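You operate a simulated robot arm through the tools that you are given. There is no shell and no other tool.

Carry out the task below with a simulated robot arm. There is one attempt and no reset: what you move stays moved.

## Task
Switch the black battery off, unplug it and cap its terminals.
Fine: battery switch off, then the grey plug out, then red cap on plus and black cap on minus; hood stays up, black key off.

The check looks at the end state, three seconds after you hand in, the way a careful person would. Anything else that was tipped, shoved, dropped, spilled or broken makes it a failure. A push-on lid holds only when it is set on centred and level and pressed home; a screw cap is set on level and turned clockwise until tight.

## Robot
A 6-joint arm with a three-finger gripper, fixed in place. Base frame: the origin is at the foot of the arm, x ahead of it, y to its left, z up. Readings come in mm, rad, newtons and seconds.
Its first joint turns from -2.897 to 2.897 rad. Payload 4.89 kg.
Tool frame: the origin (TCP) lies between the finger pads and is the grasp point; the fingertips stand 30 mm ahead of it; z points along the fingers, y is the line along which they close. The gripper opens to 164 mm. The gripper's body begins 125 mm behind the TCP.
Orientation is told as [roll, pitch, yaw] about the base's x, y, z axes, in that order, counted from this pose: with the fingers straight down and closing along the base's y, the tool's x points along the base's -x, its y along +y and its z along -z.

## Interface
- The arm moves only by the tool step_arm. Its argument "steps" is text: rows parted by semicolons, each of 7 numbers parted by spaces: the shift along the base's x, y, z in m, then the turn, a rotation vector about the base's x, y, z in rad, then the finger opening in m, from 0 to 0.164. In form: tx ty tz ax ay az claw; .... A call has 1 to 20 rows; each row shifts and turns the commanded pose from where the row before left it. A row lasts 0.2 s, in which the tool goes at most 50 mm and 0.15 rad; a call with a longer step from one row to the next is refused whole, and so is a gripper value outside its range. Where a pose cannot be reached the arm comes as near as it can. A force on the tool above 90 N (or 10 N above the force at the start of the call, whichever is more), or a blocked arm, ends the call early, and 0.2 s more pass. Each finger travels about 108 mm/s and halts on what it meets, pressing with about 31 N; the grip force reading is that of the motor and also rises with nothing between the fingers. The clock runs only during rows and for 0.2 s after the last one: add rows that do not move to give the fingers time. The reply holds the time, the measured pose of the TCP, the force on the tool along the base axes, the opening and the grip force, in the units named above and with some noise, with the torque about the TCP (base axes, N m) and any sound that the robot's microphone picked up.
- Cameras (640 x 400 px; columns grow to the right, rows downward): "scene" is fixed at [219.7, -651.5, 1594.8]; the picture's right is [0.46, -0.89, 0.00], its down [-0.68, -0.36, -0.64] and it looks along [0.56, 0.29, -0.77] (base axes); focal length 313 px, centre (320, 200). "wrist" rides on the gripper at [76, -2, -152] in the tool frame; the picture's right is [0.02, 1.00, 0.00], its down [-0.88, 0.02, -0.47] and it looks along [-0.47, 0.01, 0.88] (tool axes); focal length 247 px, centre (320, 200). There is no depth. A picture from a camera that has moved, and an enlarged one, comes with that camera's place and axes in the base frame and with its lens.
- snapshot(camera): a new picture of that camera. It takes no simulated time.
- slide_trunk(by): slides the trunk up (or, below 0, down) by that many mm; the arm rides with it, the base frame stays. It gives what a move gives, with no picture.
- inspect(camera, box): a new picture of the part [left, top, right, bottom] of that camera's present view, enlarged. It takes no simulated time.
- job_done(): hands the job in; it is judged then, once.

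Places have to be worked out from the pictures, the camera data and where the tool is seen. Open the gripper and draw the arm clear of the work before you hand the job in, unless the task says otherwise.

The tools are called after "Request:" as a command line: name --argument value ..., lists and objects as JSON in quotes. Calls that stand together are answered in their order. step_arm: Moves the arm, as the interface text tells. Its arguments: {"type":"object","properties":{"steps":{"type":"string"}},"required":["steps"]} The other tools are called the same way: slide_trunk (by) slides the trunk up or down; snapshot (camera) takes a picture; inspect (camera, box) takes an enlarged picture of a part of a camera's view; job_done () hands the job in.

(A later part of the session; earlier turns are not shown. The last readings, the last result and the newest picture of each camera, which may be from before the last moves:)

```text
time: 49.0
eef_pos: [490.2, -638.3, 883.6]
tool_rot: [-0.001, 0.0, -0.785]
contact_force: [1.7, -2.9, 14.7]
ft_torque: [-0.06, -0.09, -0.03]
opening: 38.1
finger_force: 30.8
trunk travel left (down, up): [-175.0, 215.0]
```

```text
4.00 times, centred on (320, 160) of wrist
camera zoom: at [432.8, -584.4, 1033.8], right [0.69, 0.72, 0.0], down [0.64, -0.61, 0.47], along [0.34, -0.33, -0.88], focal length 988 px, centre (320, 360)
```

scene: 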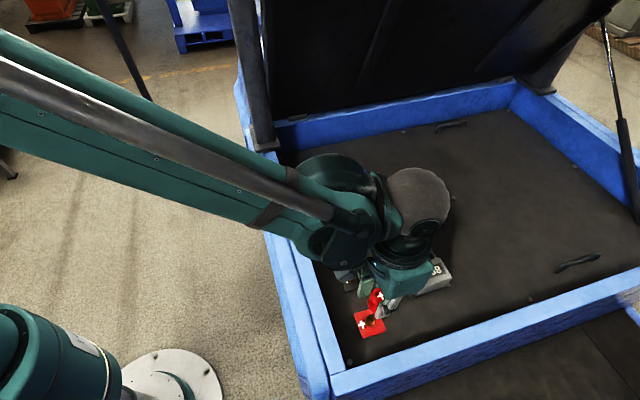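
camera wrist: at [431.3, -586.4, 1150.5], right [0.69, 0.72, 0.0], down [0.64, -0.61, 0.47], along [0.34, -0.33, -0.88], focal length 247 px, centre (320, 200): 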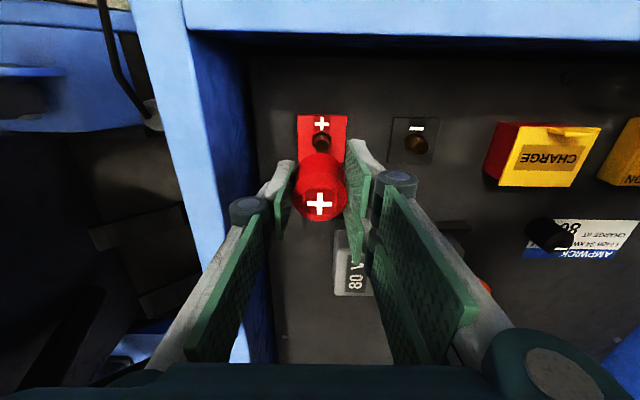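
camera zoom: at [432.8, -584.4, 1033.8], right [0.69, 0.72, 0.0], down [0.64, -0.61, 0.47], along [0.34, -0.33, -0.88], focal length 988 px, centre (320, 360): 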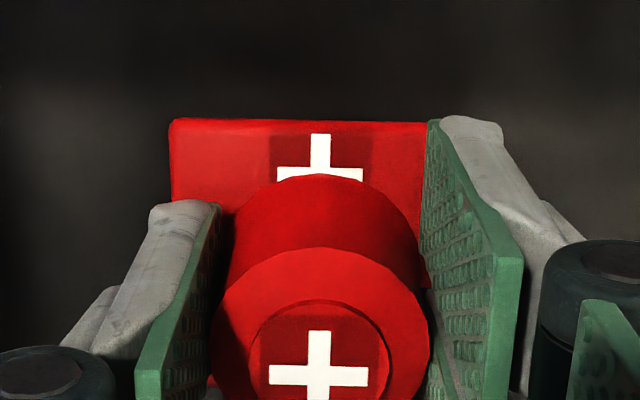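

Contact now: 15 N with the cap base about 5 mm above the plate. I'll press on in 1 mm steps while still gripping and watch for the seat.

Request:
step_arm --steps "0 0 -0.001 0 0 0 0.01; 0 0 -0.001 0 0 0 0.01; 0 0 -0.001 0 0 0 0.01; 0 0 0 0 0 0 0.01"

Request:
inspect --camera "wrist" --box '[240, 110, 400, 210]'

```text
time: 50.0
eef_pos: [489.4, -636.0, 880.5]
tool_rot: [0.001, -0.001, -0.787]
contact_force: [1.4, -1.8, 25.2]
ft_torque: [-0.11, -0.05, -0.03]
opening: 38.0
finger_force: 30.9
trunk travel left (down, up): [-175.0, 215.0]
```

```text
4.00 times, centred on (320, 160) of wrist
camera zoom: at [432.4, -584.0, 1031.0], right [0.69, 0.72, 0.0], down [0.64, -0.61, 0.47], along [0.34, -0.33, -0.88], focal length 988 px, centre (320, 360)
```

zoom: 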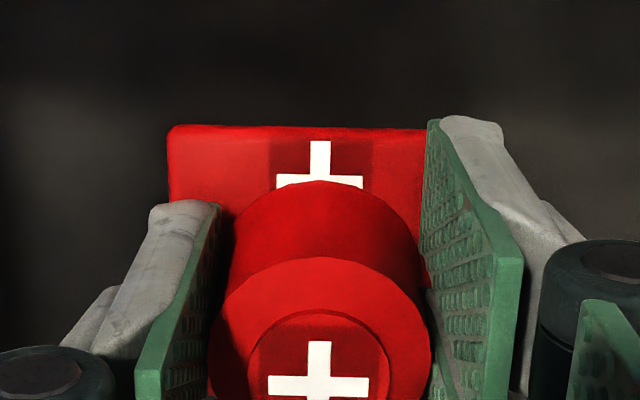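

The cap is slipping up in the grip at 25 N, so it needs pressing from above. I'll release it, rise, and check that it sits centred and level before pressing on its top.

Request:
step_arm --steps "0 0 0.001 0 0 0 0.03; 0 0 0 0 0 0 0.042; 0 0 0 0 0 0 0.06; 0 0 0 0 0 0 0.065; 0 0 0.015 0 0 0 0.065; 0 0 0.03 0 0 0 0.065; 0 0 0.035 0 0 0 0.065; 0 0 0 0 0 0 0.065"

Request:
inspect --camera "wrist" --box '[240, 110, 400, 210]'

Request:
inspect --camera "scene" --box '[330, 285, 410, 335]'

```text
time: 51.8
eef_pos: [488.5, -638.9, 961.9]
tool_rot: [0.001, 0.0, -0.784]
contact_force: [-0.1, 0.1, -0.7]
ft_torque: [-0.02, -0.01, -0.01]
opening: 65.1
finger_force: 0.1
trunk travel left (down, up): [-175.0, 215.0]
```

```text
4.00 times, centred on (320, 160) of wrist
camera zoom: at [432.6, -585.6, 1112.7], right [0.69, 0.72, 0.0], down [0.64, -0.61, 0.47], along [0.34, -0.33, -0.88], focal length 988 px, centre (320, 360)
```

zoom: 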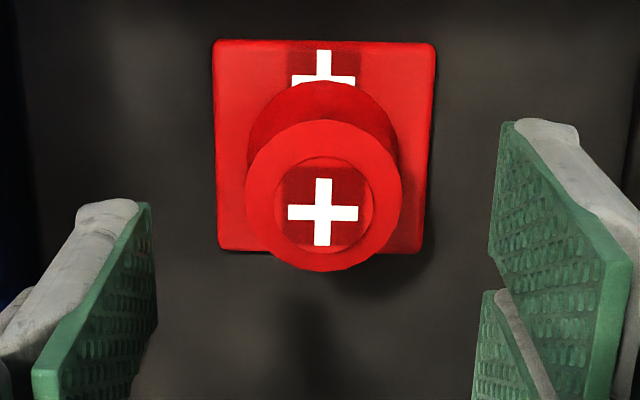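

```text
8.00 times, centred on (370, 310) of scene
camera zoom: at [219.7, -651.5, 1594.8], right [0.46, -0.89, 0.0], down [-0.68, -0.36, -0.64], along [0.56, 0.29, -0.77], focal length 2503 px, centre (-80, -680)
```

zoom: 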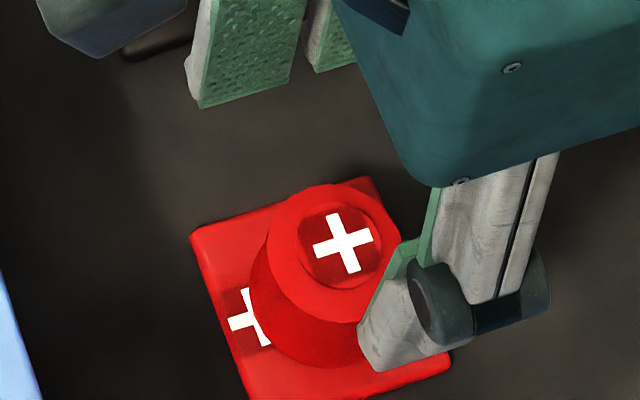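

The cap sits level and centred on the stud. I'll centre the tool over it, close the fingers completely and bring the fingertips to just above its top.

Request:
step_arm --steps "0.0009 -0.0006 0 0 0 0 0.04; 0.0009 -0.0006 0 0 0 0 0.01; 0 0 0 0 0 0 0; 0 0 -0.015 0 0 0 0; 0 0 -0.015 0 0 0 0; 0 0 -0.008 0 0 0 0; 0 0 0 0 0 0 0"

Request:
inspect --camera "wrist" --box '[240, 110, 400, 210]'

Request:
inspect --camera "scene" --box '[330, 285, 410, 335]'

```text
time: 53.4
eef_pos: [491.8, -638.9, 923.0]
tool_rot: [0.0, 0.0, -0.786]
contact_force: [0.3, -0.2, -1.0]
ft_torque: [0.04, -0.01, 0.0]
opening: 0.0
finger_force: 30.7
trunk travel left (down, up): [-175.0, 215.0]
```

```text
4.00 times, centred on (320, 160) of wrist
camera zoom: at [435.3, -586.5, 1074.4], right [0.69, 0.72, 0.0], down [0.64, -0.61, 0.47], along [0.34, -0.33, -0.88], focal length 988 px, centre (320, 360)
```

zoom: 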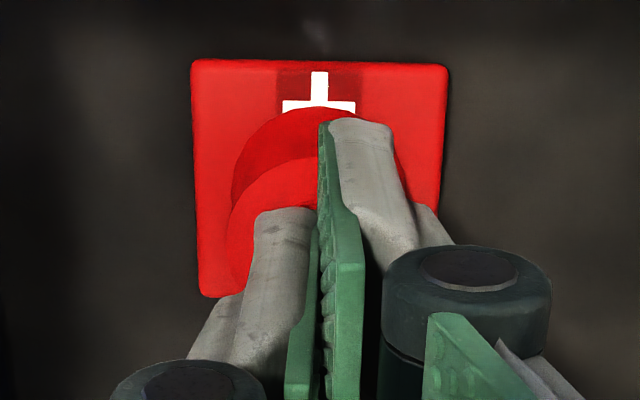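

```text
8.00 times, centred on (370, 310) of scene
camera zoom: at [219.7, -651.5, 1594.8], right [0.46, -0.89, 0.0], down [-0.68, -0.36, -0.64], along [0.56, 0.29, -0.77], focal length 2503 px, centre (-80, -680)
```

zoom: 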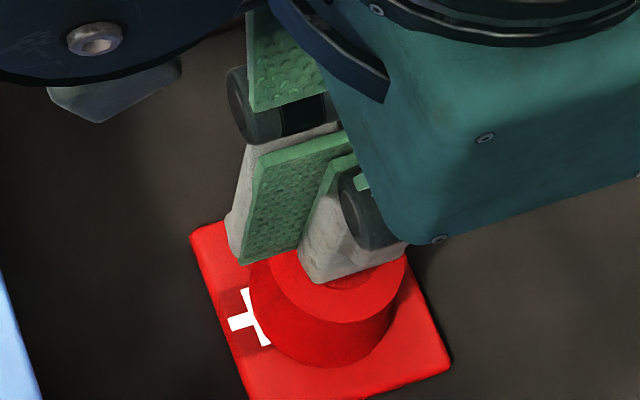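

Fingers are closed and nearly centred over the cap. I'll trim 0.9 mm sideways and lower to touch, then press in small steps.

Request:
step_arm --steps "-0.0006 -0.0006 0 0 0 0 0; 0 0 -0.003 0 0 0 0; 0 0 -0.002 0 0 0 0; 0 0 -0.002 0 0 0 0; 0 0 0 0 0 0 0"

Request:
step_arm --steps "0 0 -0.002 0 0 0 0; 0 0 -0.0015 0 0 0 0; 0 0 0 0 0 0 0"

```text
time: 54.6
eef_pos: [490.3, -639.3, 916.5]
tool_rot: [0.0, 0.0, -0.786]
contact_force: [0.0, -0.5, 0.2]
ft_torque: [-0.01, -0.02, 0.01]
opening: 0.0
finger_force: 31.2
trunk travel left (down, up): [-175.0, 215.0]
```

```text
time: 55.4
eef_pos: [490.3, -639.7, 914.0]
tool_rot: [-0.001, -0.003, -0.785]
contact_force: [5.7, -8.5, 49.0]
ft_torque: [-0.26, -0.26, -0.04]
opening: 5.9
finger_force: 30.8
trunk travel left (down, up): [-175.0, 215.0]
```

Contact at 49 N, but the fingers were spread to 6 mm. I'll look before pressing harder.

Request:
inspect --camera "wrist" --box '[240, 110, 400, 210]'

Request:
inspect --camera "scene" --box '[330, 285, 410, 335]'

```text
4.00 times, centred on (320, 160) of wrist
camera zoom: at [433.9, -586.5, 1064.9], right [0.69, 0.72, 0.0], down [0.64, -0.61, 0.48], along [0.34, -0.33, -0.88], focal length 988 px, centre (320, 360)
```

zoom: 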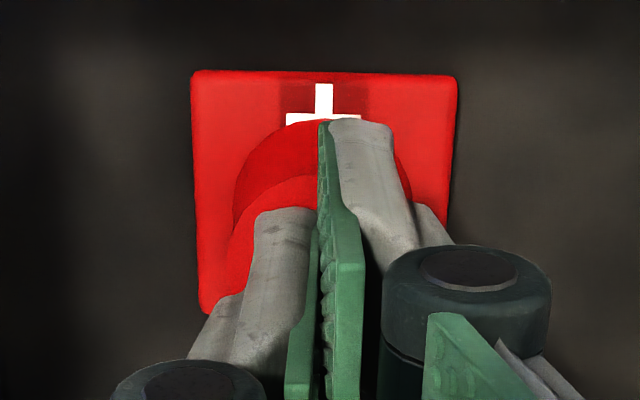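

```text
8.00 times, centred on (370, 310) of scene
camera zoom: at [219.7, -651.5, 1594.8], right [0.46, -0.89, 0.0], down [-0.68, -0.36, -0.64], along [0.56, 0.29, -0.77], focal length 2503 px, centre (-80, -680)
```

zoom: 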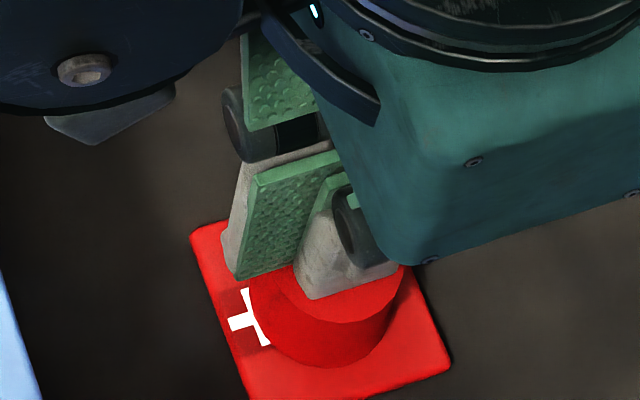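

Visually the fingers are still together on the cap's top and it looks level. I'll press further in small steps, staying below the 90 N limit.

Request:
step_arm --steps "0 0 -0.001 0 0 0 0; 0 0 -0.001 0 0 0 0; 0 0 0 0 0 0 0"

Request:
inspect --camera "wrist" --box '[240, 110, 400, 210]'

```text
time: 56.0
eef_pos: [489.1, -639.3, 913.8]
tool_rot: [0.0, -0.005, -0.786]
contact_force: [-1.5, 5.0, 58.9]
ft_torque: [0.28, 0.08, 0.0]
opening: 5.9
finger_force: 31.0
trunk travel left (down, up): [-175.0, 215.0]
stopped in row 3: the force on the tool passed its limit at 95 N (the readings are from after the stop); the commanded pose is now the measured one
```

```text
4.00 times, centred on (320, 160) of wrist
camera zoom: at [433.7, -586.3, 1064.8], right [0.69, 0.72, 0.0], down [0.63, -0.61, 0.48], along [0.34, -0.33, -0.88], focal length 988 px, centre (320, 360)
```

zoom: 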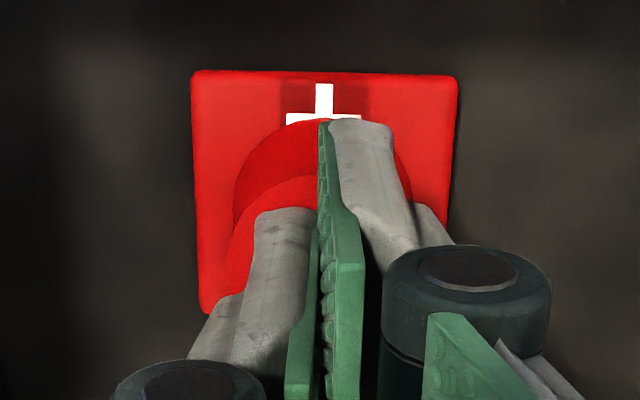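

The force went past 90 N with no further travel, so the cap may already be home. I'll lift clear and examine how it sits against the plate.

Request:
step_arm --steps "0 0 0.005 0 0.005 0 0; 0 0 0.02 0 0 0 0; 0 0 0.03 0 0 0 0.02; 0 0 0.03 0 0 0 0.06; 0 0 0.015 0 0 0 0.1; 0 0 0 0 0 0 0.1"

Request:
inspect --camera "wrist" --box '[240, 110, 400, 210]'

Request:
inspect --camera "scene" --box '[330, 285, 410, 335]'

```text
time: 57.4
eef_pos: [492.0, -640.5, 1011.6]
tool_rot: [-0.004, 0.001, -0.785]
contact_force: [-0.8, 0.2, 1.1]
ft_torque: [-0.05, -0.04, 0.0]
opening: 100.1
finger_force: 0.1
trunk travel left (down, up): [-175.0, 215.0]
```

```text
4.00 times, centred on (320, 160) of wrist
camera zoom: at [435.9, -587.5, 1161.9], right [0.69, 0.72, 0.0], down [0.64, -0.61, 0.47], along [0.34, -0.33, -0.88], focal length 988 px, centre (320, 360)
```

zoom: 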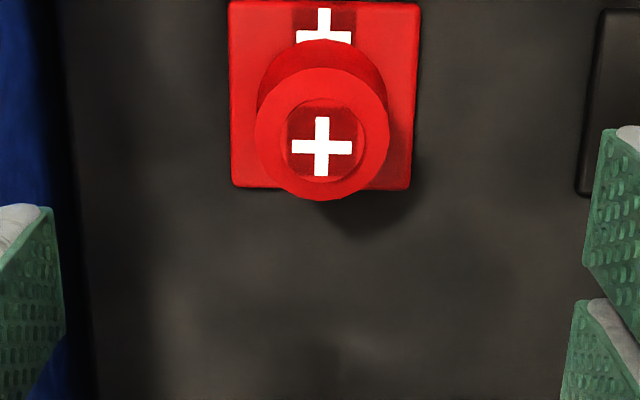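

```text
8.00 times, centred on (370, 310) of scene
camera zoom: at [219.7, -651.5, 1594.8], right [0.46, -0.89, 0.0], down [-0.68, -0.36, -0.64], along [0.56, 0.29, -0.77], focal length 2503 px, centre (-80, -680)
```

zoom: 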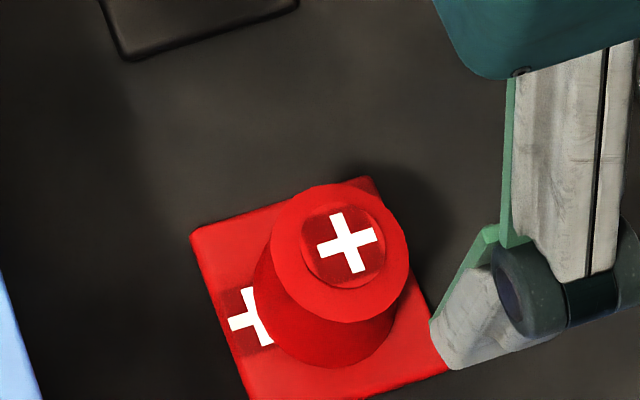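

I can't tell from these views whether it is locked on. I'll go back down around the cap, grip it lightly and try a 2–3 mm lift to feel whether the terminal holds it.

Request:
step_arm --steps "0 0 -0.02 0.0021 -0.0035 0 0.07; 0 0 -0.03 0 0 0 0.07; 0 0 -0.03 0 0 0 0.07; 0 0 -0.025 0 0 0 0.07; 0 0 -0.015 0 0 0 0.07; 0 0 -0.007 0 0 0 0.07; 0 0 0 0 0 0 0.055; 0 0 0 0 0 0 0.045; 0 0 0 0 0 0 0.03; 0 0 0 0 0 0 0.02; 0 0 0 0 0 0 0.01; 0 0 0 0 0 0 0.01"

Request:
inspect --camera "wrist" --box '[240, 110, 400, 210]'

```text
time: 60.0
eef_pos: [490.7, -639.6, 882.4]
tool_rot: [0.0, 0.002, -0.785]
contact_force: [-0.5, -0.2, -0.4]
ft_torque: [-0.01, -0.01, 0.0]
opening: 38.0
finger_force: 30.8
trunk travel left (down, up): [-175.0, 215.0]
```

```text
4.00 times, centred on (320, 160) of wrist
camera zoom: at [434.8, -587.3, 1034.1], right [0.69, 0.72, 0.0], down [0.64, -0.61, 0.47], along [0.34, -0.33, -0.88], focal length 988 px, centre (320, 360)
```

zoom: 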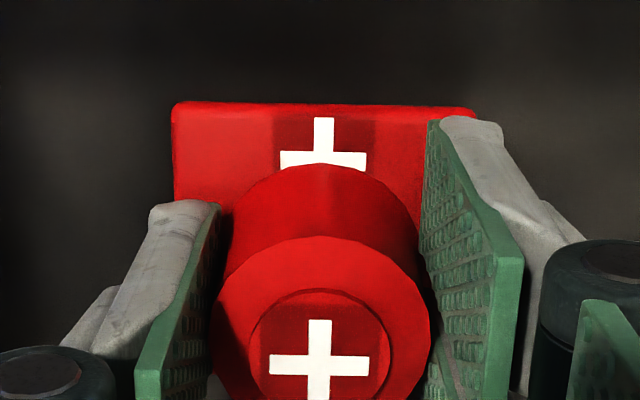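

It's gripped again at 38 mm. I'll raise 3 mm slowly and read the force.

Request:
step_arm --steps "0 0 0.001 0 0 0 0.01; 0 0 0.001 0 0 0 0.01; 0 0 0.001 0 0 0 0.01; 0 0 0 0 0 0 0.01"

Request:
inspect --camera "wrist" --box '[240, 110, 400, 210]'

```text
time: 61.0
eef_pos: [491.7, -640.5, 886.7]
tool_rot: [0.001, 0.001, -0.785]
contact_force: [0.4, 0.4, -0.5]
ft_torque: [0.0, 0.04, 0.0]
opening: 38.4
finger_force: 31.0
trunk travel left (down, up): [-175.0, 215.0]
```

```text
4.00 times, centred on (320, 160) of wrist
camera zoom: at [435.0, -587.8, 1038.0], right [0.69, 0.72, 0.0], down [0.64, -0.61, 0.47], along [0.34, -0.33, -0.88], focal length 988 px, centre (320, 360)
```

zoom: 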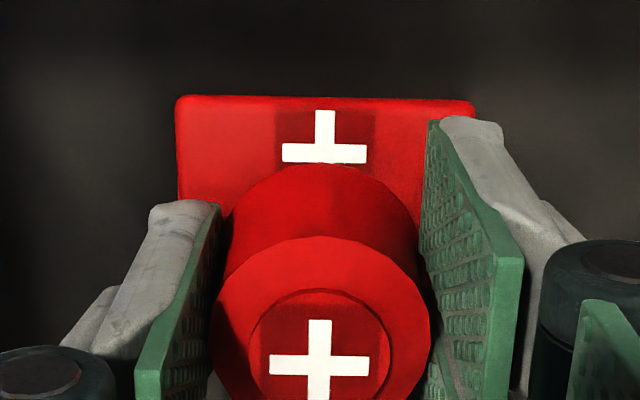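

The cap lifted freely, so it is not yet held. By my measurements it is within a millimetre of the stud's centre, so I'll find exactly where it meets resistance by lowering it 1 mm at a time.

Request:
step_arm --steps "0 0 -0.002 0 0 0 0.01; 0 0 0 0 0 0 0.01"

Request:
step_arm --steps "0 0 -0.001 0 0 0 0.01; 0 0 0 0 0 0 0.01"

Request:
step_arm --steps "0 0 -0.001 0 0 0 0.01; 0 0 0 0 0 0 0.01"

Request:
inspect --camera "wrist" --box '[240, 110, 400, 210]'

```text
time: 61.6
eef_pos: [491.5, -639.8, 884.6]
tool_rot: [-0.001, 0.001, -0.784]
contact_force: [0.1, -0.7, -0.4]
ft_torque: [0.03, 0.0, 0.01]
opening: 38.2
finger_force: 31.1
trunk travel left (down, up): [-175.0, 215.0]
```

```text
time: 62.2
eef_pos: [491.7, -641.2, 883.7]
tool_rot: [0.0, 0.003, -0.785]
contact_force: [0.4, 0.2, -0.9]
ft_torque: [-0.01, 0.02, -0.01]
opening: 38.0
finger_force: 30.9
trunk travel left (down, up): [-175.0, 215.0]
```

```text
time: 62.8
eef_pos: [491.4, -641.3, 882.6]
tool_rot: [-0.002, 0.002, -0.785]
contact_force: [0.1, -0.1, -0.2]
ft_torque: [0.0, 0.04, 0.0]
opening: 37.9
finger_force: 30.8
trunk travel left (down, up): [-175.0, 215.0]
```

```text
4.00 times, centred on (320, 160) of wrist
camera zoom: at [434.9, -588.3, 1034.0], right [0.69, 0.72, 0.0], down [0.64, -0.61, 0.47], along [0.34, -0.33, -0.88], focal length 988 px, centre (320, 360)
```

zoom: 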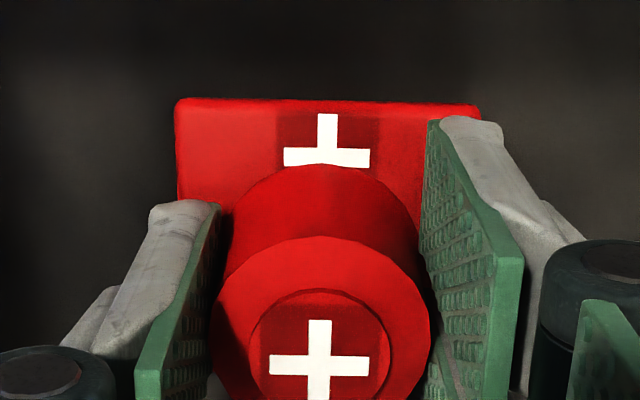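

Back at the height where it rested, with no force yet. I'll continue 1 mm at a time.

Request:
step_arm --steps "0 0 -0.001 0 0 0 0.01; 0 0 0 0 0 0 0.01"

Request:
step_arm --steps "0 0 -0.001 0 0 0 0.01; 0 0 0 0 0 0 0.01"

Request:
inspect --camera "wrist" --box '[240, 110, 400, 210]'

```text
time: 63.4
eef_pos: [490.5, -640.6, 881.9]
tool_rot: [-0.001, 0.0, -0.783]
contact_force: [-1.4, -1.3, 14.0]
ft_torque: [-0.06, 0.0, 0.02]
opening: 38.2
finger_force: 30.9
trunk travel left (down, up): [-175.0, 215.0]
```

```text
time: 64.0
eef_pos: [491.0, -640.6, 881.7]
tool_rot: [-0.001, -0.001, -0.785]
contact_force: [2.1, -2.3, 23.4]
ft_torque: [-0.09, -0.03, -0.03]
opening: 38.2
finger_force: 31.0
trunk travel left (down, up): [-175.0, 215.0]
```

```text
4.00 times, centred on (320, 160) of wrist
camera zoom: at [434.7, -588.1, 1033.0], right [0.69, 0.72, 0.0], down [0.64, -0.61, 0.47], along [0.34, -0.33, -0.88], focal length 988 px, centre (320, 360)
```

zoom: 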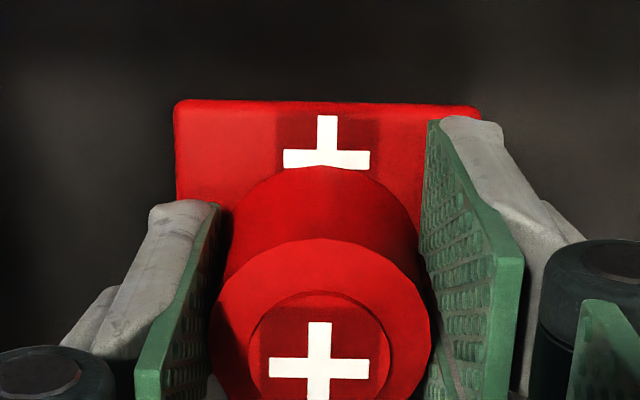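

At this height it meets a firm stop (23 N for 1 mm), right on what looks like the top of the nut or the start of a thread. Since it would not push on even at 90 N, I'll test whether it's a screw cap: ease the pressure slightly and turn about 30° clockwise in the grip, watching force and torque.

Request:
step_arm --steps "0 0 0.0005 0 0 0 0.01; 0 0 0 0 0 -0.13 0.01; 0 0 0 0 0 -0.13 0.01; 0 0 0 0 0 -0.13 0.01; 0 0 0 0 0 -0.13 0.01; 0 0 0 0 0 0 0.01"

Request:
inspect --camera "wrist" --box '[240, 110, 400, 210]'

```text
time: 65.4
eef_pos: [490.6, -641.0, 881.5]
tool_rot: [0.0, 0.001, -1.308]
contact_force: [0.2, 0.9, 9.8]
ft_torque: [0.01, 0.02, -0.02]
opening: 38.2
finger_force: 30.6
trunk travel left (down, up): [-175.0, 215.0]
```

```text
4.00 times, centred on (320, 160) of wrist
camera zoom: at [468.4, -567.4, 1032.8], right [0.96, 0.28, 0.0], down [0.25, -0.85, 0.47], along [0.13, -0.45, -0.88], focal length 988 px, centre (320, 360)
```

zoom: 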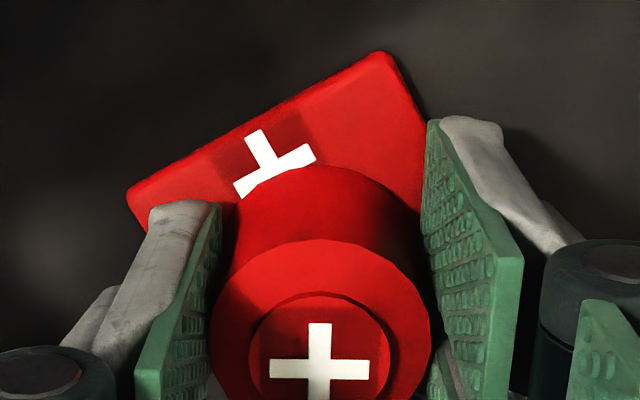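

The cap turns freely with almost no torque so far. I'll continue another 60° clockwise and see whether the load drops (threading down) or stays.

Request:
step_arm --steps "0 0 0 0 0 -0.14 0.01; 0 0 0 0 0 -0.14 0.01; 0 0 0 0 0 -0.14 0.01; 0 0 0 0 0 -0.14 0.01; 0 0 0 0 0 -0.14 0.01; 0 0 0 0 0 -0.14 0.01; 0 0 0 0 0 -0.14 0.01; 0 0 0 0 0 0 0.01"

Request:
inspect --camera "wrist" --box '[240, 110, 400, 210]'

Request:
inspect --camera "scene" --box '[330, 285, 410, 335]'

```text
time: 67.2
eef_pos: [491.5, -640.9, 881.8]
tool_rot: [0.0, 0.001, -2.288]
contact_force: [-0.9, 0.4, 0.3]
ft_torque: [0.0, -0.02, 0.0]
opening: 38.6
finger_force: 30.8
trunk travel left (down, up): [-175.0, 215.0]
```

```text
4.00 times, centred on (320, 160) of wrist
camera zoom: at [539.2, -582.3, 1033.4], right [0.77, -0.64, 0.0], down [-0.56, -0.68, 0.47], along [-0.3, -0.36, -0.88], focal length 988 px, centre (320, 360)
```

zoom: 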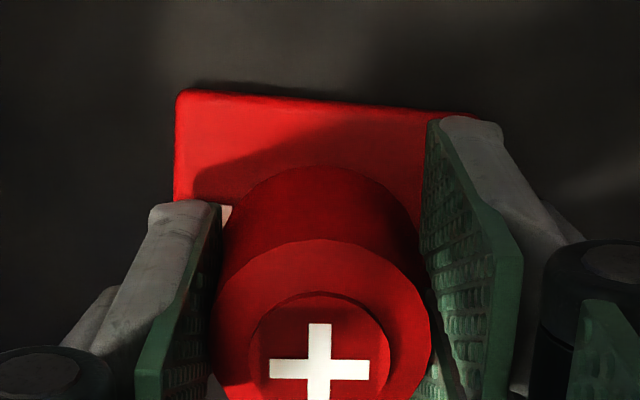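

```text
8.00 times, centred on (370, 310) of scene
camera zoom: at [219.7, -651.5, 1594.8], right [0.46, -0.89, 0.0], down [-0.68, -0.36, -0.64], along [0.56, 0.29, -0.77], focal length 2503 px, centre (-80, -680)
```

zoom: 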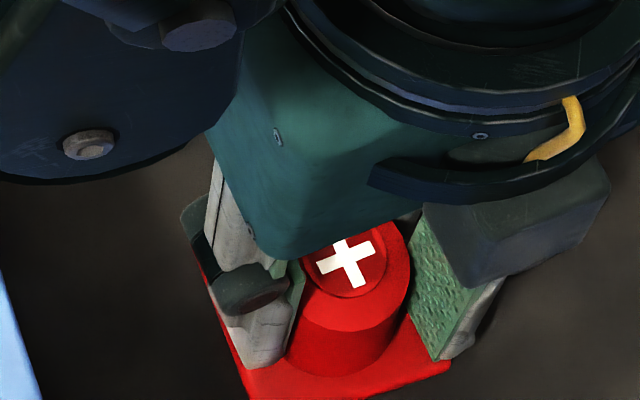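

It turned 90° without any thread bite, and the load only vanished because the tool rose half a millimetre. Before trying anything else I'll zoom the scene camera tightly on the cap and plate to see how it really sits.

Request:
inspect --camera "scene" --box '[346, 296, 394, 326]'

Request:
inspect --camera "scene" --box '[336, 262, 384, 292]'

Request:
inspect --camera "scene" --box '[342, 180, 390, 210]'

```text
13.33 times, centred on (370, 311) of scene
camera zoom: at [219.7, -651.5, 1594.8], right [0.46, -0.89, 0.0], down [-0.68, -0.36, -0.64], along [0.56, 0.29, -0.77], focal length 4171 px, centre (-347, -1280)
```

zoom: 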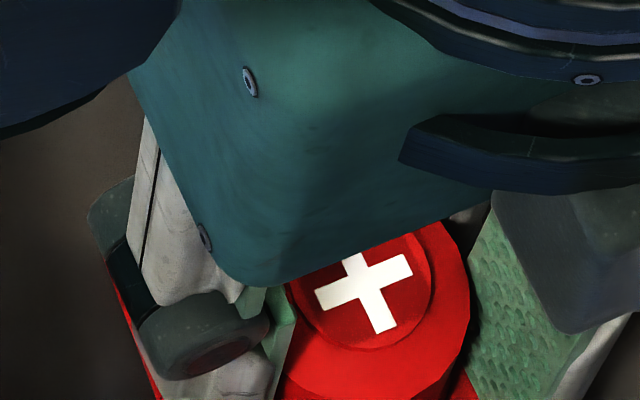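

```text
13.33 times, centred on (360, 277) of scene
camera zoom: at [219.7, -651.5, 1594.8], right [0.46, -0.89, 0.0], down [-0.68, -0.36, -0.64], along [0.56, 0.29, -0.77], focal length 4171 px, centre (-213, -827)
```

zoom: 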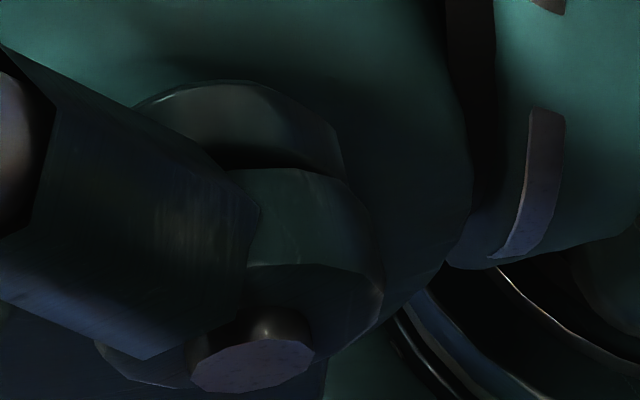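

```text
13.33 times, centred on (366, 195) of scene
camera zoom: at [219.7, -651.5, 1594.8], right [0.46, -0.89, 0.0], down [-0.68, -0.36, -0.64], along [0.56, 0.29, -0.77], focal length 4171 px, centre (-293, 267)
```

zoom: 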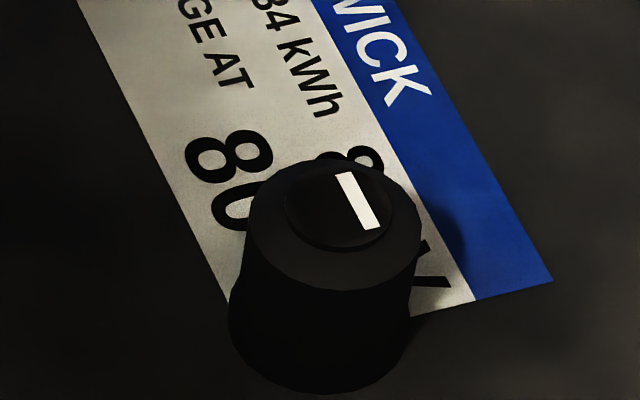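

The cap's exact seat is hidden by the gripper. I'll release, rise and step aside so the scene camera gets an unobstructed close-up.

Request:
step_arm --steps "0 0 0 0 0 0 0.03; 0 0 0 0 0 0 0.045; 0 0 0 0 0 0 0.065; 0 0 0 0 0 0 0.07; 0 0 0.02 0 0 0 0.07; 0 0 0.03 0 0 0.05 0.07; 0 0 0.03 0 0 0.14 0.08; 0.01 0.01 0.02 0 0 0.14 0.09; 0.02 0.02 0 0 0 0.14 0.1; 0.02 0.02 0 0 0 0.14 0.1; 0.02 0.02 0 0 0 0.14 0.1; 0.02 0.02 0 0 0 0.14 0.1; 0.02 0.02 0 0 0 0.14 0.1; 0.02 0.02 0 0 0 0.14 0.1; 0.02 0.02 0 0 0 0.14 0.1; 0.01 0.01 0 0 0 0.14 0.1; 0 0 0 0 0 0.053 0.1; 0 0 0 0 0 0 0.1"

Request:
inspect --camera "scene" --box '[346, 296, 394, 326]'

Request:
inspect --camera "scene" --box '[346, 312, 394, 342]'

Request:
snapshot --camera "wrist"

```text
time: 71.0
eef_pos: [651.6, -480.1, 982.3]
tool_rot: [-0.001, 0.001, -0.781]
contact_force: [0.4, -0.4, -0.5]
ft_torque: [0.0, 0.04, 0.0]
opening: 99.9
finger_force: 0.1
trunk travel left (down, up): [-175.0, 215.0]
```

```text
13.33 times, centred on (370, 311) of scene
camera zoom: at [219.7, -651.5, 1594.8], right [0.46, -0.89, 0.0], down [-0.68, -0.36, -0.64], along [0.56, 0.29, -0.77], focal length 4171 px, centre (-347, -1280)
```

zoom: 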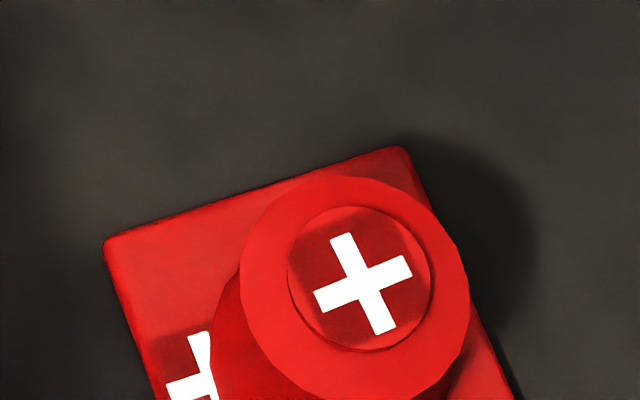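

```text
13.33 times, centred on (370, 327) of scene
camera zoom: at [219.7, -651.5, 1594.8], right [0.46, -0.89, 0.0], down [-0.68, -0.36, -0.64], along [0.56, 0.29, -0.77], focal length 4171 px, centre (-347, -1493)
```

zoom: 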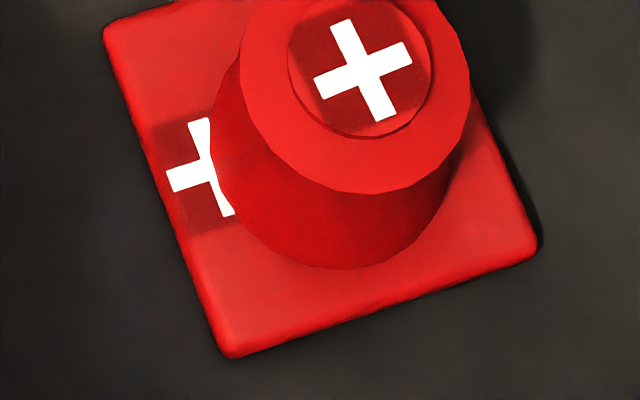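

```text
taken
camera wrist: at [594.3, -428.1, 1132.9], right [0.69, 0.72, 0.0], down [0.64, -0.61, 0.47], along [0.34, -0.33, -0.88], focal length 247 px, centre (320, 200)
```

wrist: 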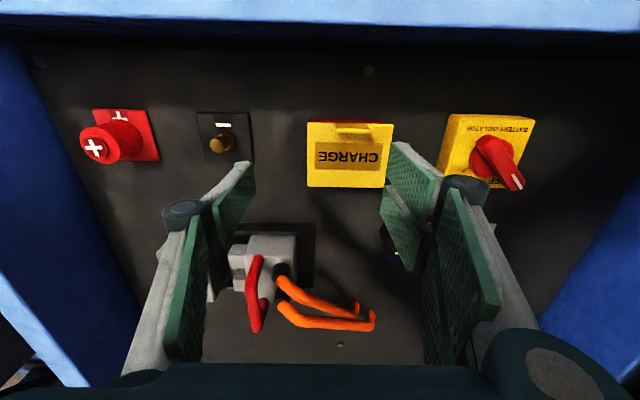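

In this close-up the cap rests flat on the plate but sits roughly 1 mm and 2.4 mm off the plate's centre, which would explain why pressing did not lock it. I'll re-centre it using grips in two directions, starting with the grip along w.

Request:
step_arm --steps "-0.01984 -0.02001 0 0 0 -0.004 0.1; -0.01984 -0.02001 0 0 0 0 0.1; -0.01984 -0.02001 0 0 0 0 0.1; -0.01984 -0.02001 0 0 0 0 0.1; -0.01984 -0.02001 0 0 0 0 0.08; -0.01984 -0.02001 0 0 0 0 0.08; -0.01984 -0.02001 0 0 0 0 0.08; -0.01984 -0.02001 0 0 0 0 0.08; 0 0 0 0 0 0 0.08; 0 0 -0.03 0 0 0 0.08; 0 0 -0.03 0 0 0 0.08; 0 0 -0.02 0 0 0 0.08; 0 0 0 0 0 0 0.08"

Request:
inspect --camera "wrist" --box '[240, 110, 400, 210]'

```text
time: 73.8
eef_pos: [493.2, -641.0, 900.2]
tool_rot: [0.0, 0.002, -0.786]
contact_force: [1.0, -0.1, -1.3]
ft_torque: [0.01, 0.03, 0.03]
opening: 79.9
finger_force: 0.1
trunk travel left (down, up): [-175.0, 215.0]
```

```text
4.00 times, centred on (320, 160) of wrist
camera zoom: at [437.3, -587.6, 1052.2], right [0.69, 0.72, 0.0], down [0.64, -0.61, 0.47], along [0.34, -0.33, -0.88], focal length 988 px, centre (320, 360)
```

zoom: 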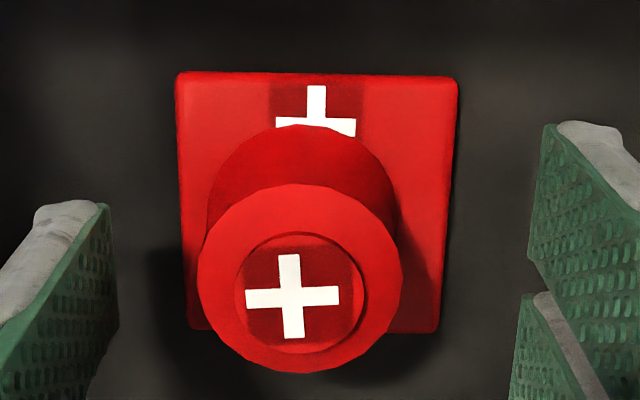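

This view shows it clearly: the cap is about 2.7 mm to −w and 1.3 mm outward of the plate's centre. I'll shift the tool 1.4 mm so its grip axis matches the plate centre in w, go down and close to drag the cap into line.

Request:
step_arm --steps "-0.001 -0.001 -0.005 0 0 0 0.07; 0 0 -0.006 0 0 0 0.07; 0 0 -0.006 0 0 0 0.07; 0 0 0 0 0 0 0.06; 0 0 0 0 0 0 0.05; 0 0 0 0 0 0 0.045; 0 0 0 0 0 0 0.04; 0 0 0 0 0 0 0.037; 0 0 0 0 0 0 0.037"

Request:
inspect --camera "wrist" --box '[240, 110, 400, 210]'

```text
time: 75.8
eef_pos: [491.7, -642.8, 883.4]
tool_rot: [-0.001, 0.002, -0.787]
contact_force: [-0.2, 0.0, -0.3]
ft_torque: [-0.02, 0.01, 0.0]
opening: 41.2
finger_force: 31.2
trunk travel left (down, up): [-175.0, 215.0]
```

```text
4.00 times, centred on (320, 160) of wrist
camera zoom: at [436.0, -589.3, 1035.7], right [0.69, 0.72, 0.0], down [0.64, -0.61, 0.47], along [0.34, -0.33, -0.88], focal length 988 px, centre (320, 360)
```

zoom: 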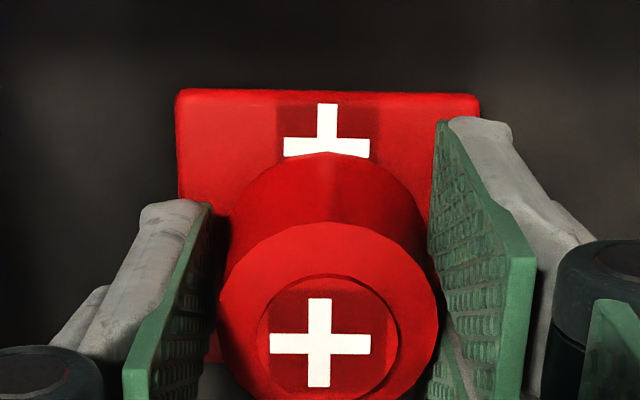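

The fingers have dragged the cap across; by the image it is now about 0.6 mm off the plate centre in w. I'll open and check its position from just above.

Request:
step_arm --steps "0 0 0 0 0 0 0.045; 0 0 0 0 0 0 0.055; 0 0 0 0 0 0 0.07; 0 0 0.006 0 0 0 0.08; 0 0 0.012 0 0 0 0.08; 0 0 0 0 0 0 0.08"

Request:
inspect --camera "wrist" --box '[240, 110, 400, 210]'

Request:
inspect --camera "scene" --box '[346, 304, 394, 334]'

```text
time: 77.2
eef_pos: [490.6, -640.7, 902.3]
tool_rot: [0.001, 0.001, -0.787]
contact_force: [0.5, -0.6, 0.0]
ft_torque: [-0.01, 0.02, 0.0]
opening: 80.3
finger_force: 0.1
trunk travel left (down, up): [-175.0, 215.0]
```

```text
4.00 times, centred on (320, 160) of wrist
camera zoom: at [435.6, -589.1, 1054.2], right [0.69, 0.72, 0.0], down [0.64, -0.61, 0.47], along [0.34, -0.33, -0.88], focal length 988 px, centre (320, 360)
```

zoom: 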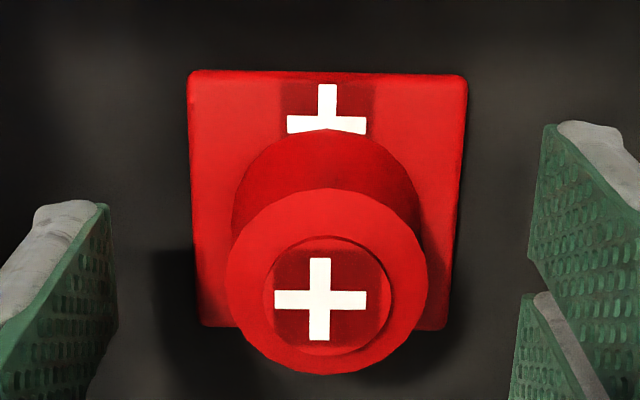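

```text
13.33 times, centred on (370, 319) of scene
camera zoom: at [219.7, -651.5, 1594.8], right [0.46, -0.89, 0.0], down [-0.68, -0.36, -0.64], along [0.56, 0.29, -0.77], focal length 4171 px, centre (-347, -1387)
```

zoom: 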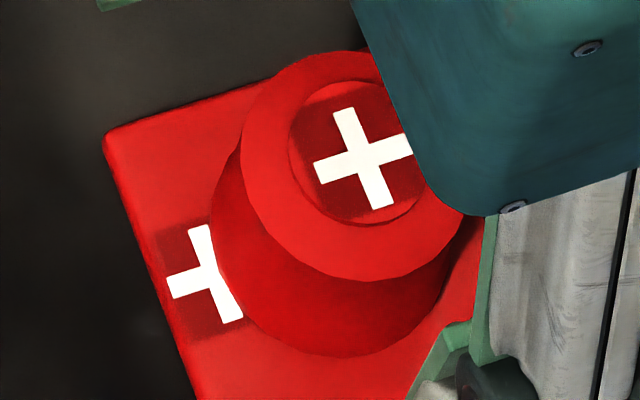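

Now it's centred in w (within 0.1 mm) but 2.3 mm too far out in v. I'll rotate the open gripper 90° so it closes along v, and re-check.

Request:
step_arm --steps "-0.0003 0.0008 0 0 0 -0.143 0.08; -0.0003 0.0008 0 0 0 -0.143 0.08; 0 0 0 0 0 -0.143 0.08; 0 0 0 0 0 -0.143 0.08; 0 0 0 0 0 -0.143 0.08; 0 0 0 0 0 -0.143 0.08; 0 0 0 0 0 -0.143 0.08; 0 0 0 0 0 -0.143 0.08; 0 0 0 0 0 -0.143 0.08; 0 0 0 0 0 -0.143 0.08; 0 0 0 0 0 -0.14 0.08; 0 0 0 0 0 0 0.08"

Request:
inspect --camera "wrist" --box '[240, 110, 400, 210]'

```text
time: 79.8
eef_pos: [490.2, -640.1, 903.3]
tool_rot: [-0.001, 0.003, -2.358]
contact_force: [0.2, 0.0, -0.1]
ft_torque: [-0.02, 0.0, 0.03]
opening: 80.0
finger_force: 0.0
trunk travel left (down, up): [-175.0, 215.0]
```

```text
4.00 times, centred on (320, 160) of wrist
camera zoom: at [543.0, -585.6, 1053.5], right [0.72, -0.69, 0.0], down [-0.61, -0.64, 0.47], along [-0.33, -0.34, -0.88], focal length 988 px, centre (320, 360)
```

zoom: 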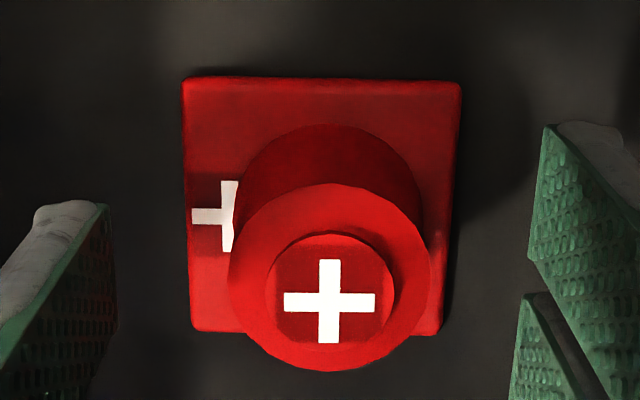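

From this side the cap is about 2 mm to +v of the plate centre and within 0.4 mm in w. I'll lower and grip along v, then shift while gripped until the cap lines up.

Request:
step_arm --steps "0 0 -0.007 0 0 0 0.07; 0 0 -0.007 0 0 0 0.07; 0 0 -0.006 0 0 0 0.06; 0 0 0 0 0 0 0.05; 0 0 0 0 0 0 0.045; 0 0 0 0 0 0 0.04; 0 0 0 0 0 0 0.036; 0 0 0 0 0 0 0.034; 0 0 0 0 0 0 0.034"

Request:
inspect --camera "wrist" --box '[240, 110, 400, 210]'

```text
time: 81.8
eef_pos: [491.2, -639.6, 883.1]
tool_rot: [0.001, 0.001, -2.355]
contact_force: [0.1, 0.6, -0.9]
ft_torque: [-0.02, -0.02, 0.02]
opening: 38.3
finger_force: 31.4
trunk travel left (down, up): [-175.0, 215.0]
```

```text
4.00 times, centred on (320, 160) of wrist
camera zoom: at [543.1, -585.2, 1033.5], right [0.72, -0.69, 0.0], down [-0.61, -0.64, 0.47], along [-0.33, -0.34, -0.88], focal length 988 px, centre (320, 360)
```

zoom: 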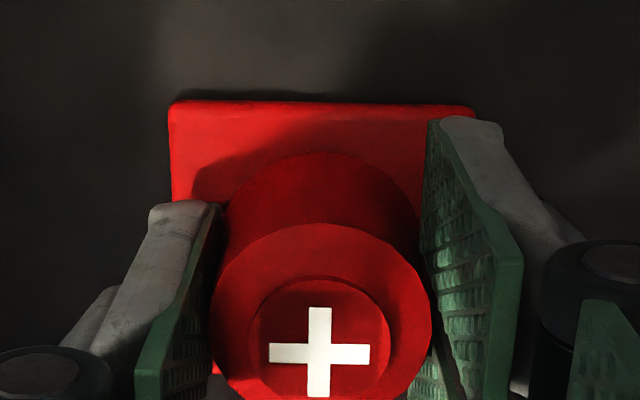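

Now the cap is within about 0.5 mm in v and 0.2 mm in w. I'll trim 0.5 mm and press down while gripping.

Request:
step_arm --steps "-0.0004 0.0004 0 0 0 0 0.03; 0 0 0 0 0 0 0.03; 0 0 -0.0015 0 0 0 0.02; 0 0 -0.0015 0 0 0 0.02; 0 0 0 0 0 0 0.02"

Request:
inspect --camera "wrist" --box '[240, 110, 400, 210]'

```text
time: 83.0
eef_pos: [491.5, -638.3, 879.8]
tool_rot: [0.002, 0.0, -2.357]
contact_force: [6.7, -7.1, 24.7]
ft_torque: [-0.25, -0.23, 0.02]
opening: 38.4
finger_force: 31.0
trunk travel left (down, up): [-175.0, 215.0]
```

```text
4.00 times, centred on (320, 160) of wrist
camera zoom: at [542.3, -584.6, 1031.3], right [0.72, -0.69, 0.0], down [-0.61, -0.64, 0.47], along [-0.33, -0.34, -0.88], focal length 988 px, centre (320, 360)
```

zoom: 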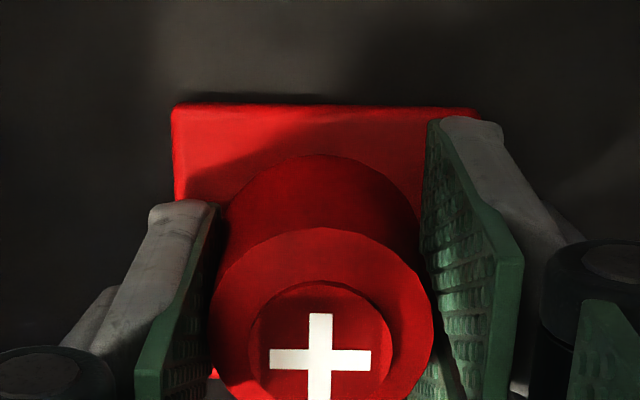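

It's centred to within half a millimetre, with 25 N on it. I'll release without disturbing it, raise, close the fingers and press on top again.

Request:
step_arm --steps "0 0 0.001 0 0 0 0.03; 0 0 0.0015 0 0 0 0.036; 0 0 0 0 0 0 0.045; 0 0 0 0 0 0 0.06; 0 0 0 0 0 0 0.065; 0 0 0.015 0 0 0 0.065; 0 0 0.027 0 0 0 0.065; 0 0 0 0 0 0 0.065"

Request:
inspect --camera "wrist" --box '[240, 110, 400, 210]'

```text
time: 84.8
eef_pos: [488.6, -639.5, 924.8]
tool_rot: [0.001, 0.002, -2.358]
contact_force: [0.2, 0.1, -0.1]
ft_torque: [-0.02, 0.0, -0.02]
opening: 64.8
finger_force: 0.0
trunk travel left (down, up): [-175.0, 215.0]
```

```text
4.00 times, centred on (320, 160) of wrist
camera zoom: at [540.9, -584.8, 1074.9], right [0.72, -0.69, 0.0], down [-0.61, -0.64, 0.47], along [-0.33, -0.34, -0.88], focal length 988 px, centre (320, 360)
```

zoom: 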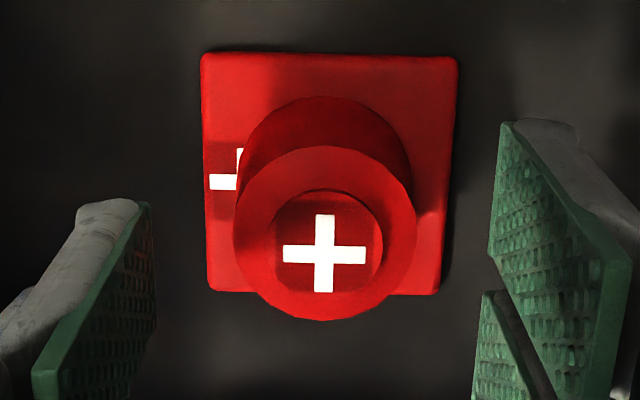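

The cap is now level and within about 0.4 mm of centre in both directions. I'll close the fingers, trim the tool over its centre, and press down gradually.

Request:
step_arm --steps "0.0009 0.0003 0 0 0 0 0.03; 0 0 0 0 0 0 0; 0 0 0 0 0 0 0; 0 0 -0.004 0 0 0 0; 0 0 -0.003 0 0 0 0; 0 0 0 0 0 0 0"

Request:
step_arm --steps "0 0 -0.001 0 0 0 0; 0 0 -0.001 0 0 0 0; 0 0 0 0 0 0 0"

Request:
step_arm --steps "0 0 -0.001 0 0 0 0; 0 0 0 0 0 0 0"

```text
time: 86.2
eef_pos: [492.0, -639.1, 915.3]
tool_rot: [0.0, 0.002, -2.357]
contact_force: [-0.3, 0.2, 0.4]
ft_torque: [-0.02, -0.01, -0.02]
opening: 0.2
finger_force: 31.1
trunk travel left (down, up): [-175.0, 215.0]
```

```text
time: 87.0
eef_pos: [491.7, -640.0, 914.7]
tool_rot: [0.001, 0.002, -2.356]
contact_force: [-0.9, 0.5, -0.4]
ft_torque: [-0.05, 0.03, 0.03]
opening: 0.0
finger_force: 31.1
trunk travel left (down, up): [-175.0, 215.0]
```

```text
time: 87.6
eef_pos: [490.7, -639.2, 913.3]
tool_rot: [-0.001, 0.001, -2.356]
contact_force: [-0.5, -2.5, 9.1]
ft_torque: [-0.05, 0.04, 0.02]
opening: 5.9
finger_force: 30.5
trunk travel left (down, up): [-175.0, 215.0]
```

First contact at 9 N. I'll press on in half-millimetre steps.

Request:
step_arm --steps "0 0 -0.0007 0 0 0 0; 0 0 0 0 0 0 0"

Request:
step_arm --steps "0 0 -0.0007 0 0 0 0; 0 0 0 0 0 0 0"

Request:
step_arm --steps "0 0 -0.0006 0 0 0 0; 0 0 0 0 0 0 0"

```text
time: 88.2
eef_pos: [491.7, -638.9, 915.2]
tool_rot: [0.0, 0.002, -2.357]
contact_force: [-0.4, -3.1, 19.4]
ft_torque: [-0.1, 0.01, -0.05]
opening: 6.0
finger_force: 31.3
trunk travel left (down, up): [-175.0, 215.0]
```

```text
time: 88.8
eef_pos: [491.4, -639.1, 914.1]
tool_rot: [0.001, 0.001, -2.356]
contact_force: [3.2, -8.4, 35.0]
ft_torque: [-0.27, -0.09, -0.01]
opening: 5.9
finger_force: 30.9
trunk travel left (down, up): [-175.0, 215.0]
```

```text
time: 89.4
eef_pos: [492.4, -639.6, 914.1]
tool_rot: [0.001, 0.001, -2.355]
contact_force: [7.6, -8.8, 53.6]
ft_torque: [-0.32, -0.19, 0.03]
opening: 5.8
finger_force: 30.7
trunk travel left (down, up): [-175.0, 215.0]
```

54 N and still rigid, with about 12 N sideways in v. I'll relieve the side load slightly and go up towards the limit.

Request:
step_arm --steps "0.0003 -0.0003 -0.0004 0 0 0 0; 0 0 0 0 0 0 0"

Request:
step_arm --steps "0.0001 -0.0001 -0.0005 0 0 0 0; 0 0 0 0 0 0 0"

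Request:
inspect --camera "wrist" --box '[240, 110, 400, 210]'

```text
time: 90.0
eef_pos: [491.6, -639.1, 914.8]
tool_rot: [0.002, 0.001, -2.356]
contact_force: [2.9, -0.3, 61.9]
ft_torque: [-0.07, -0.11, 0.02]
opening: 5.9
finger_force: 30.5
trunk travel left (down, up): [-175.0, 215.0]
```

```text
time: 90.6
eef_pos: [490.3, -638.2, 914.3]
tool_rot: [0.002, 0.001, -2.356]
contact_force: [5.1, -2.9, 76.2]
ft_torque: [-0.11, -0.2, 0.01]
opening: 6.3
finger_force: 30.9
trunk travel left (down, up): [-175.0, 215.0]
```

```text
4.00 times, centred on (320, 160) of wrist
camera zoom: at [542.6, -583.4, 1065.0], right [0.72, -0.69, 0.0], down [-0.61, -0.64, 0.47], along [-0.33, -0.34, -0.88], focal length 988 px, centre (320, 360)
```

zoom: 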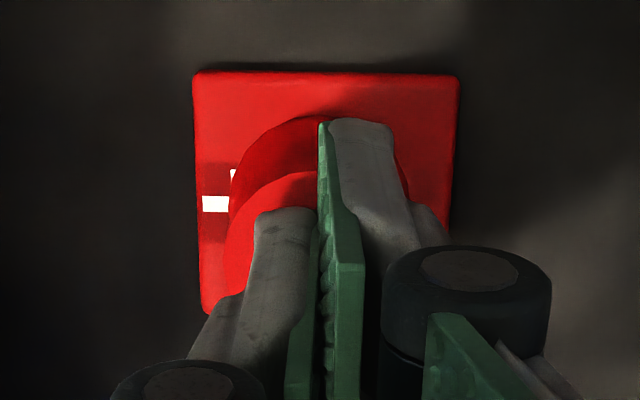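

76 N pressed straight onto the centred cap with no more travel. I'll now repeat the lift test to see whether it holds.

Request:
step_arm --steps "0 0 0.002 0 0 0 0; 0 0 0.008 0 0 0 0; 0 0 0 0 0 0 0.03; 0 0 0 0 0 0 0.06; 0 0 0 0 0 0 0.065; 0 0 -0.01 0 0 0 0.065; 0 0 -0.02 0 0 0 0.065; 0 0 -0.008 0 0 0 0.065; 0 0 0 0 0 0 0.05; 0 0 0 0 0 0 0.045; 0 0 0 0 0 0 0.04; 0 0 0 0 0 0 0.036; 0 0 0 0 0 0 0.034; 0 0 0 0 0 0 0.034"

Request:
inspect --camera "wrist" --box '[240, 110, 400, 210]'

```text
time: 93.6
eef_pos: [492.5, -642.1, 883.2]
tool_rot: [-0.001, 0.001, -2.356]
contact_force: [0.8, 0.6, 0.5]
ft_torque: [0.0, 0.01, -0.05]
opening: 38.3
finger_force: 31.1
trunk travel left (down, up): [-175.0, 215.0]
```

```text
4.00 times, centred on (320, 160) of wrist
camera zoom: at [543.8, -585.7, 1035.2], right [0.72, -0.69, 0.0], down [-0.61, -0.64, 0.47], along [-0.33, -0.34, -0.88], focal length 988 px, centre (320, 360)
```

zoom: 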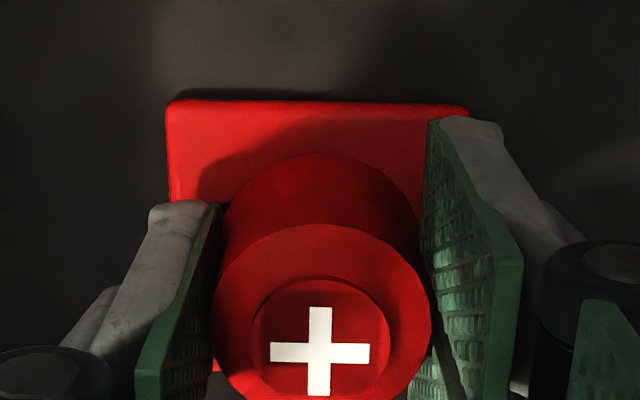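

The grip dragged the cap about 1.2 mm sideways without resistance, so it is still loose. I'll confirm with a small lift.

Request:
step_arm --steps "0 0 0.0015 0 0 0 0.02; 0 0 0.0015 0 0 0 0.02; 0 0 0.001 0 0 0 0.02; 0 0 0 0 0 0 0.02"

Request:
inspect --camera "wrist" --box '[240, 110, 400, 210]'

```text
time: 94.6
eef_pos: [492.3, -639.2, 887.7]
tool_rot: [-0.001, 0.002, -2.356]
contact_force: [0.3, 0.4, -0.3]
ft_torque: [0.0, 0.05, -0.02]
opening: 38.3
finger_force: 30.8
trunk travel left (down, up): [-175.0, 215.0]
```

```text
4.00 times, centred on (320, 160) of wrist
camera zoom: at [544.2, -584.8, 1038.9], right [0.72, -0.69, 0.0], down [-0.61, -0.64, 0.47], along [-0.33, -0.34, -0.88], focal length 988 px, centre (320, 360)
```

zoom: 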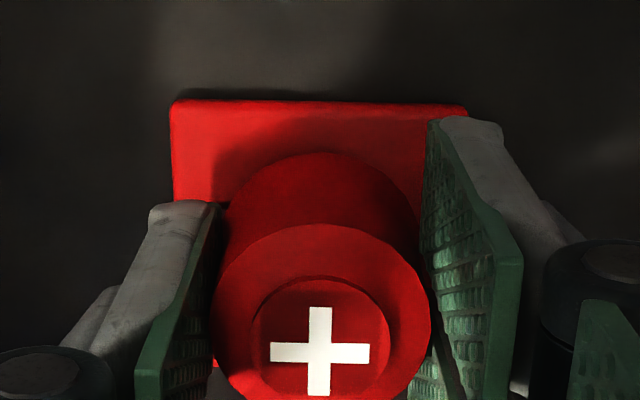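

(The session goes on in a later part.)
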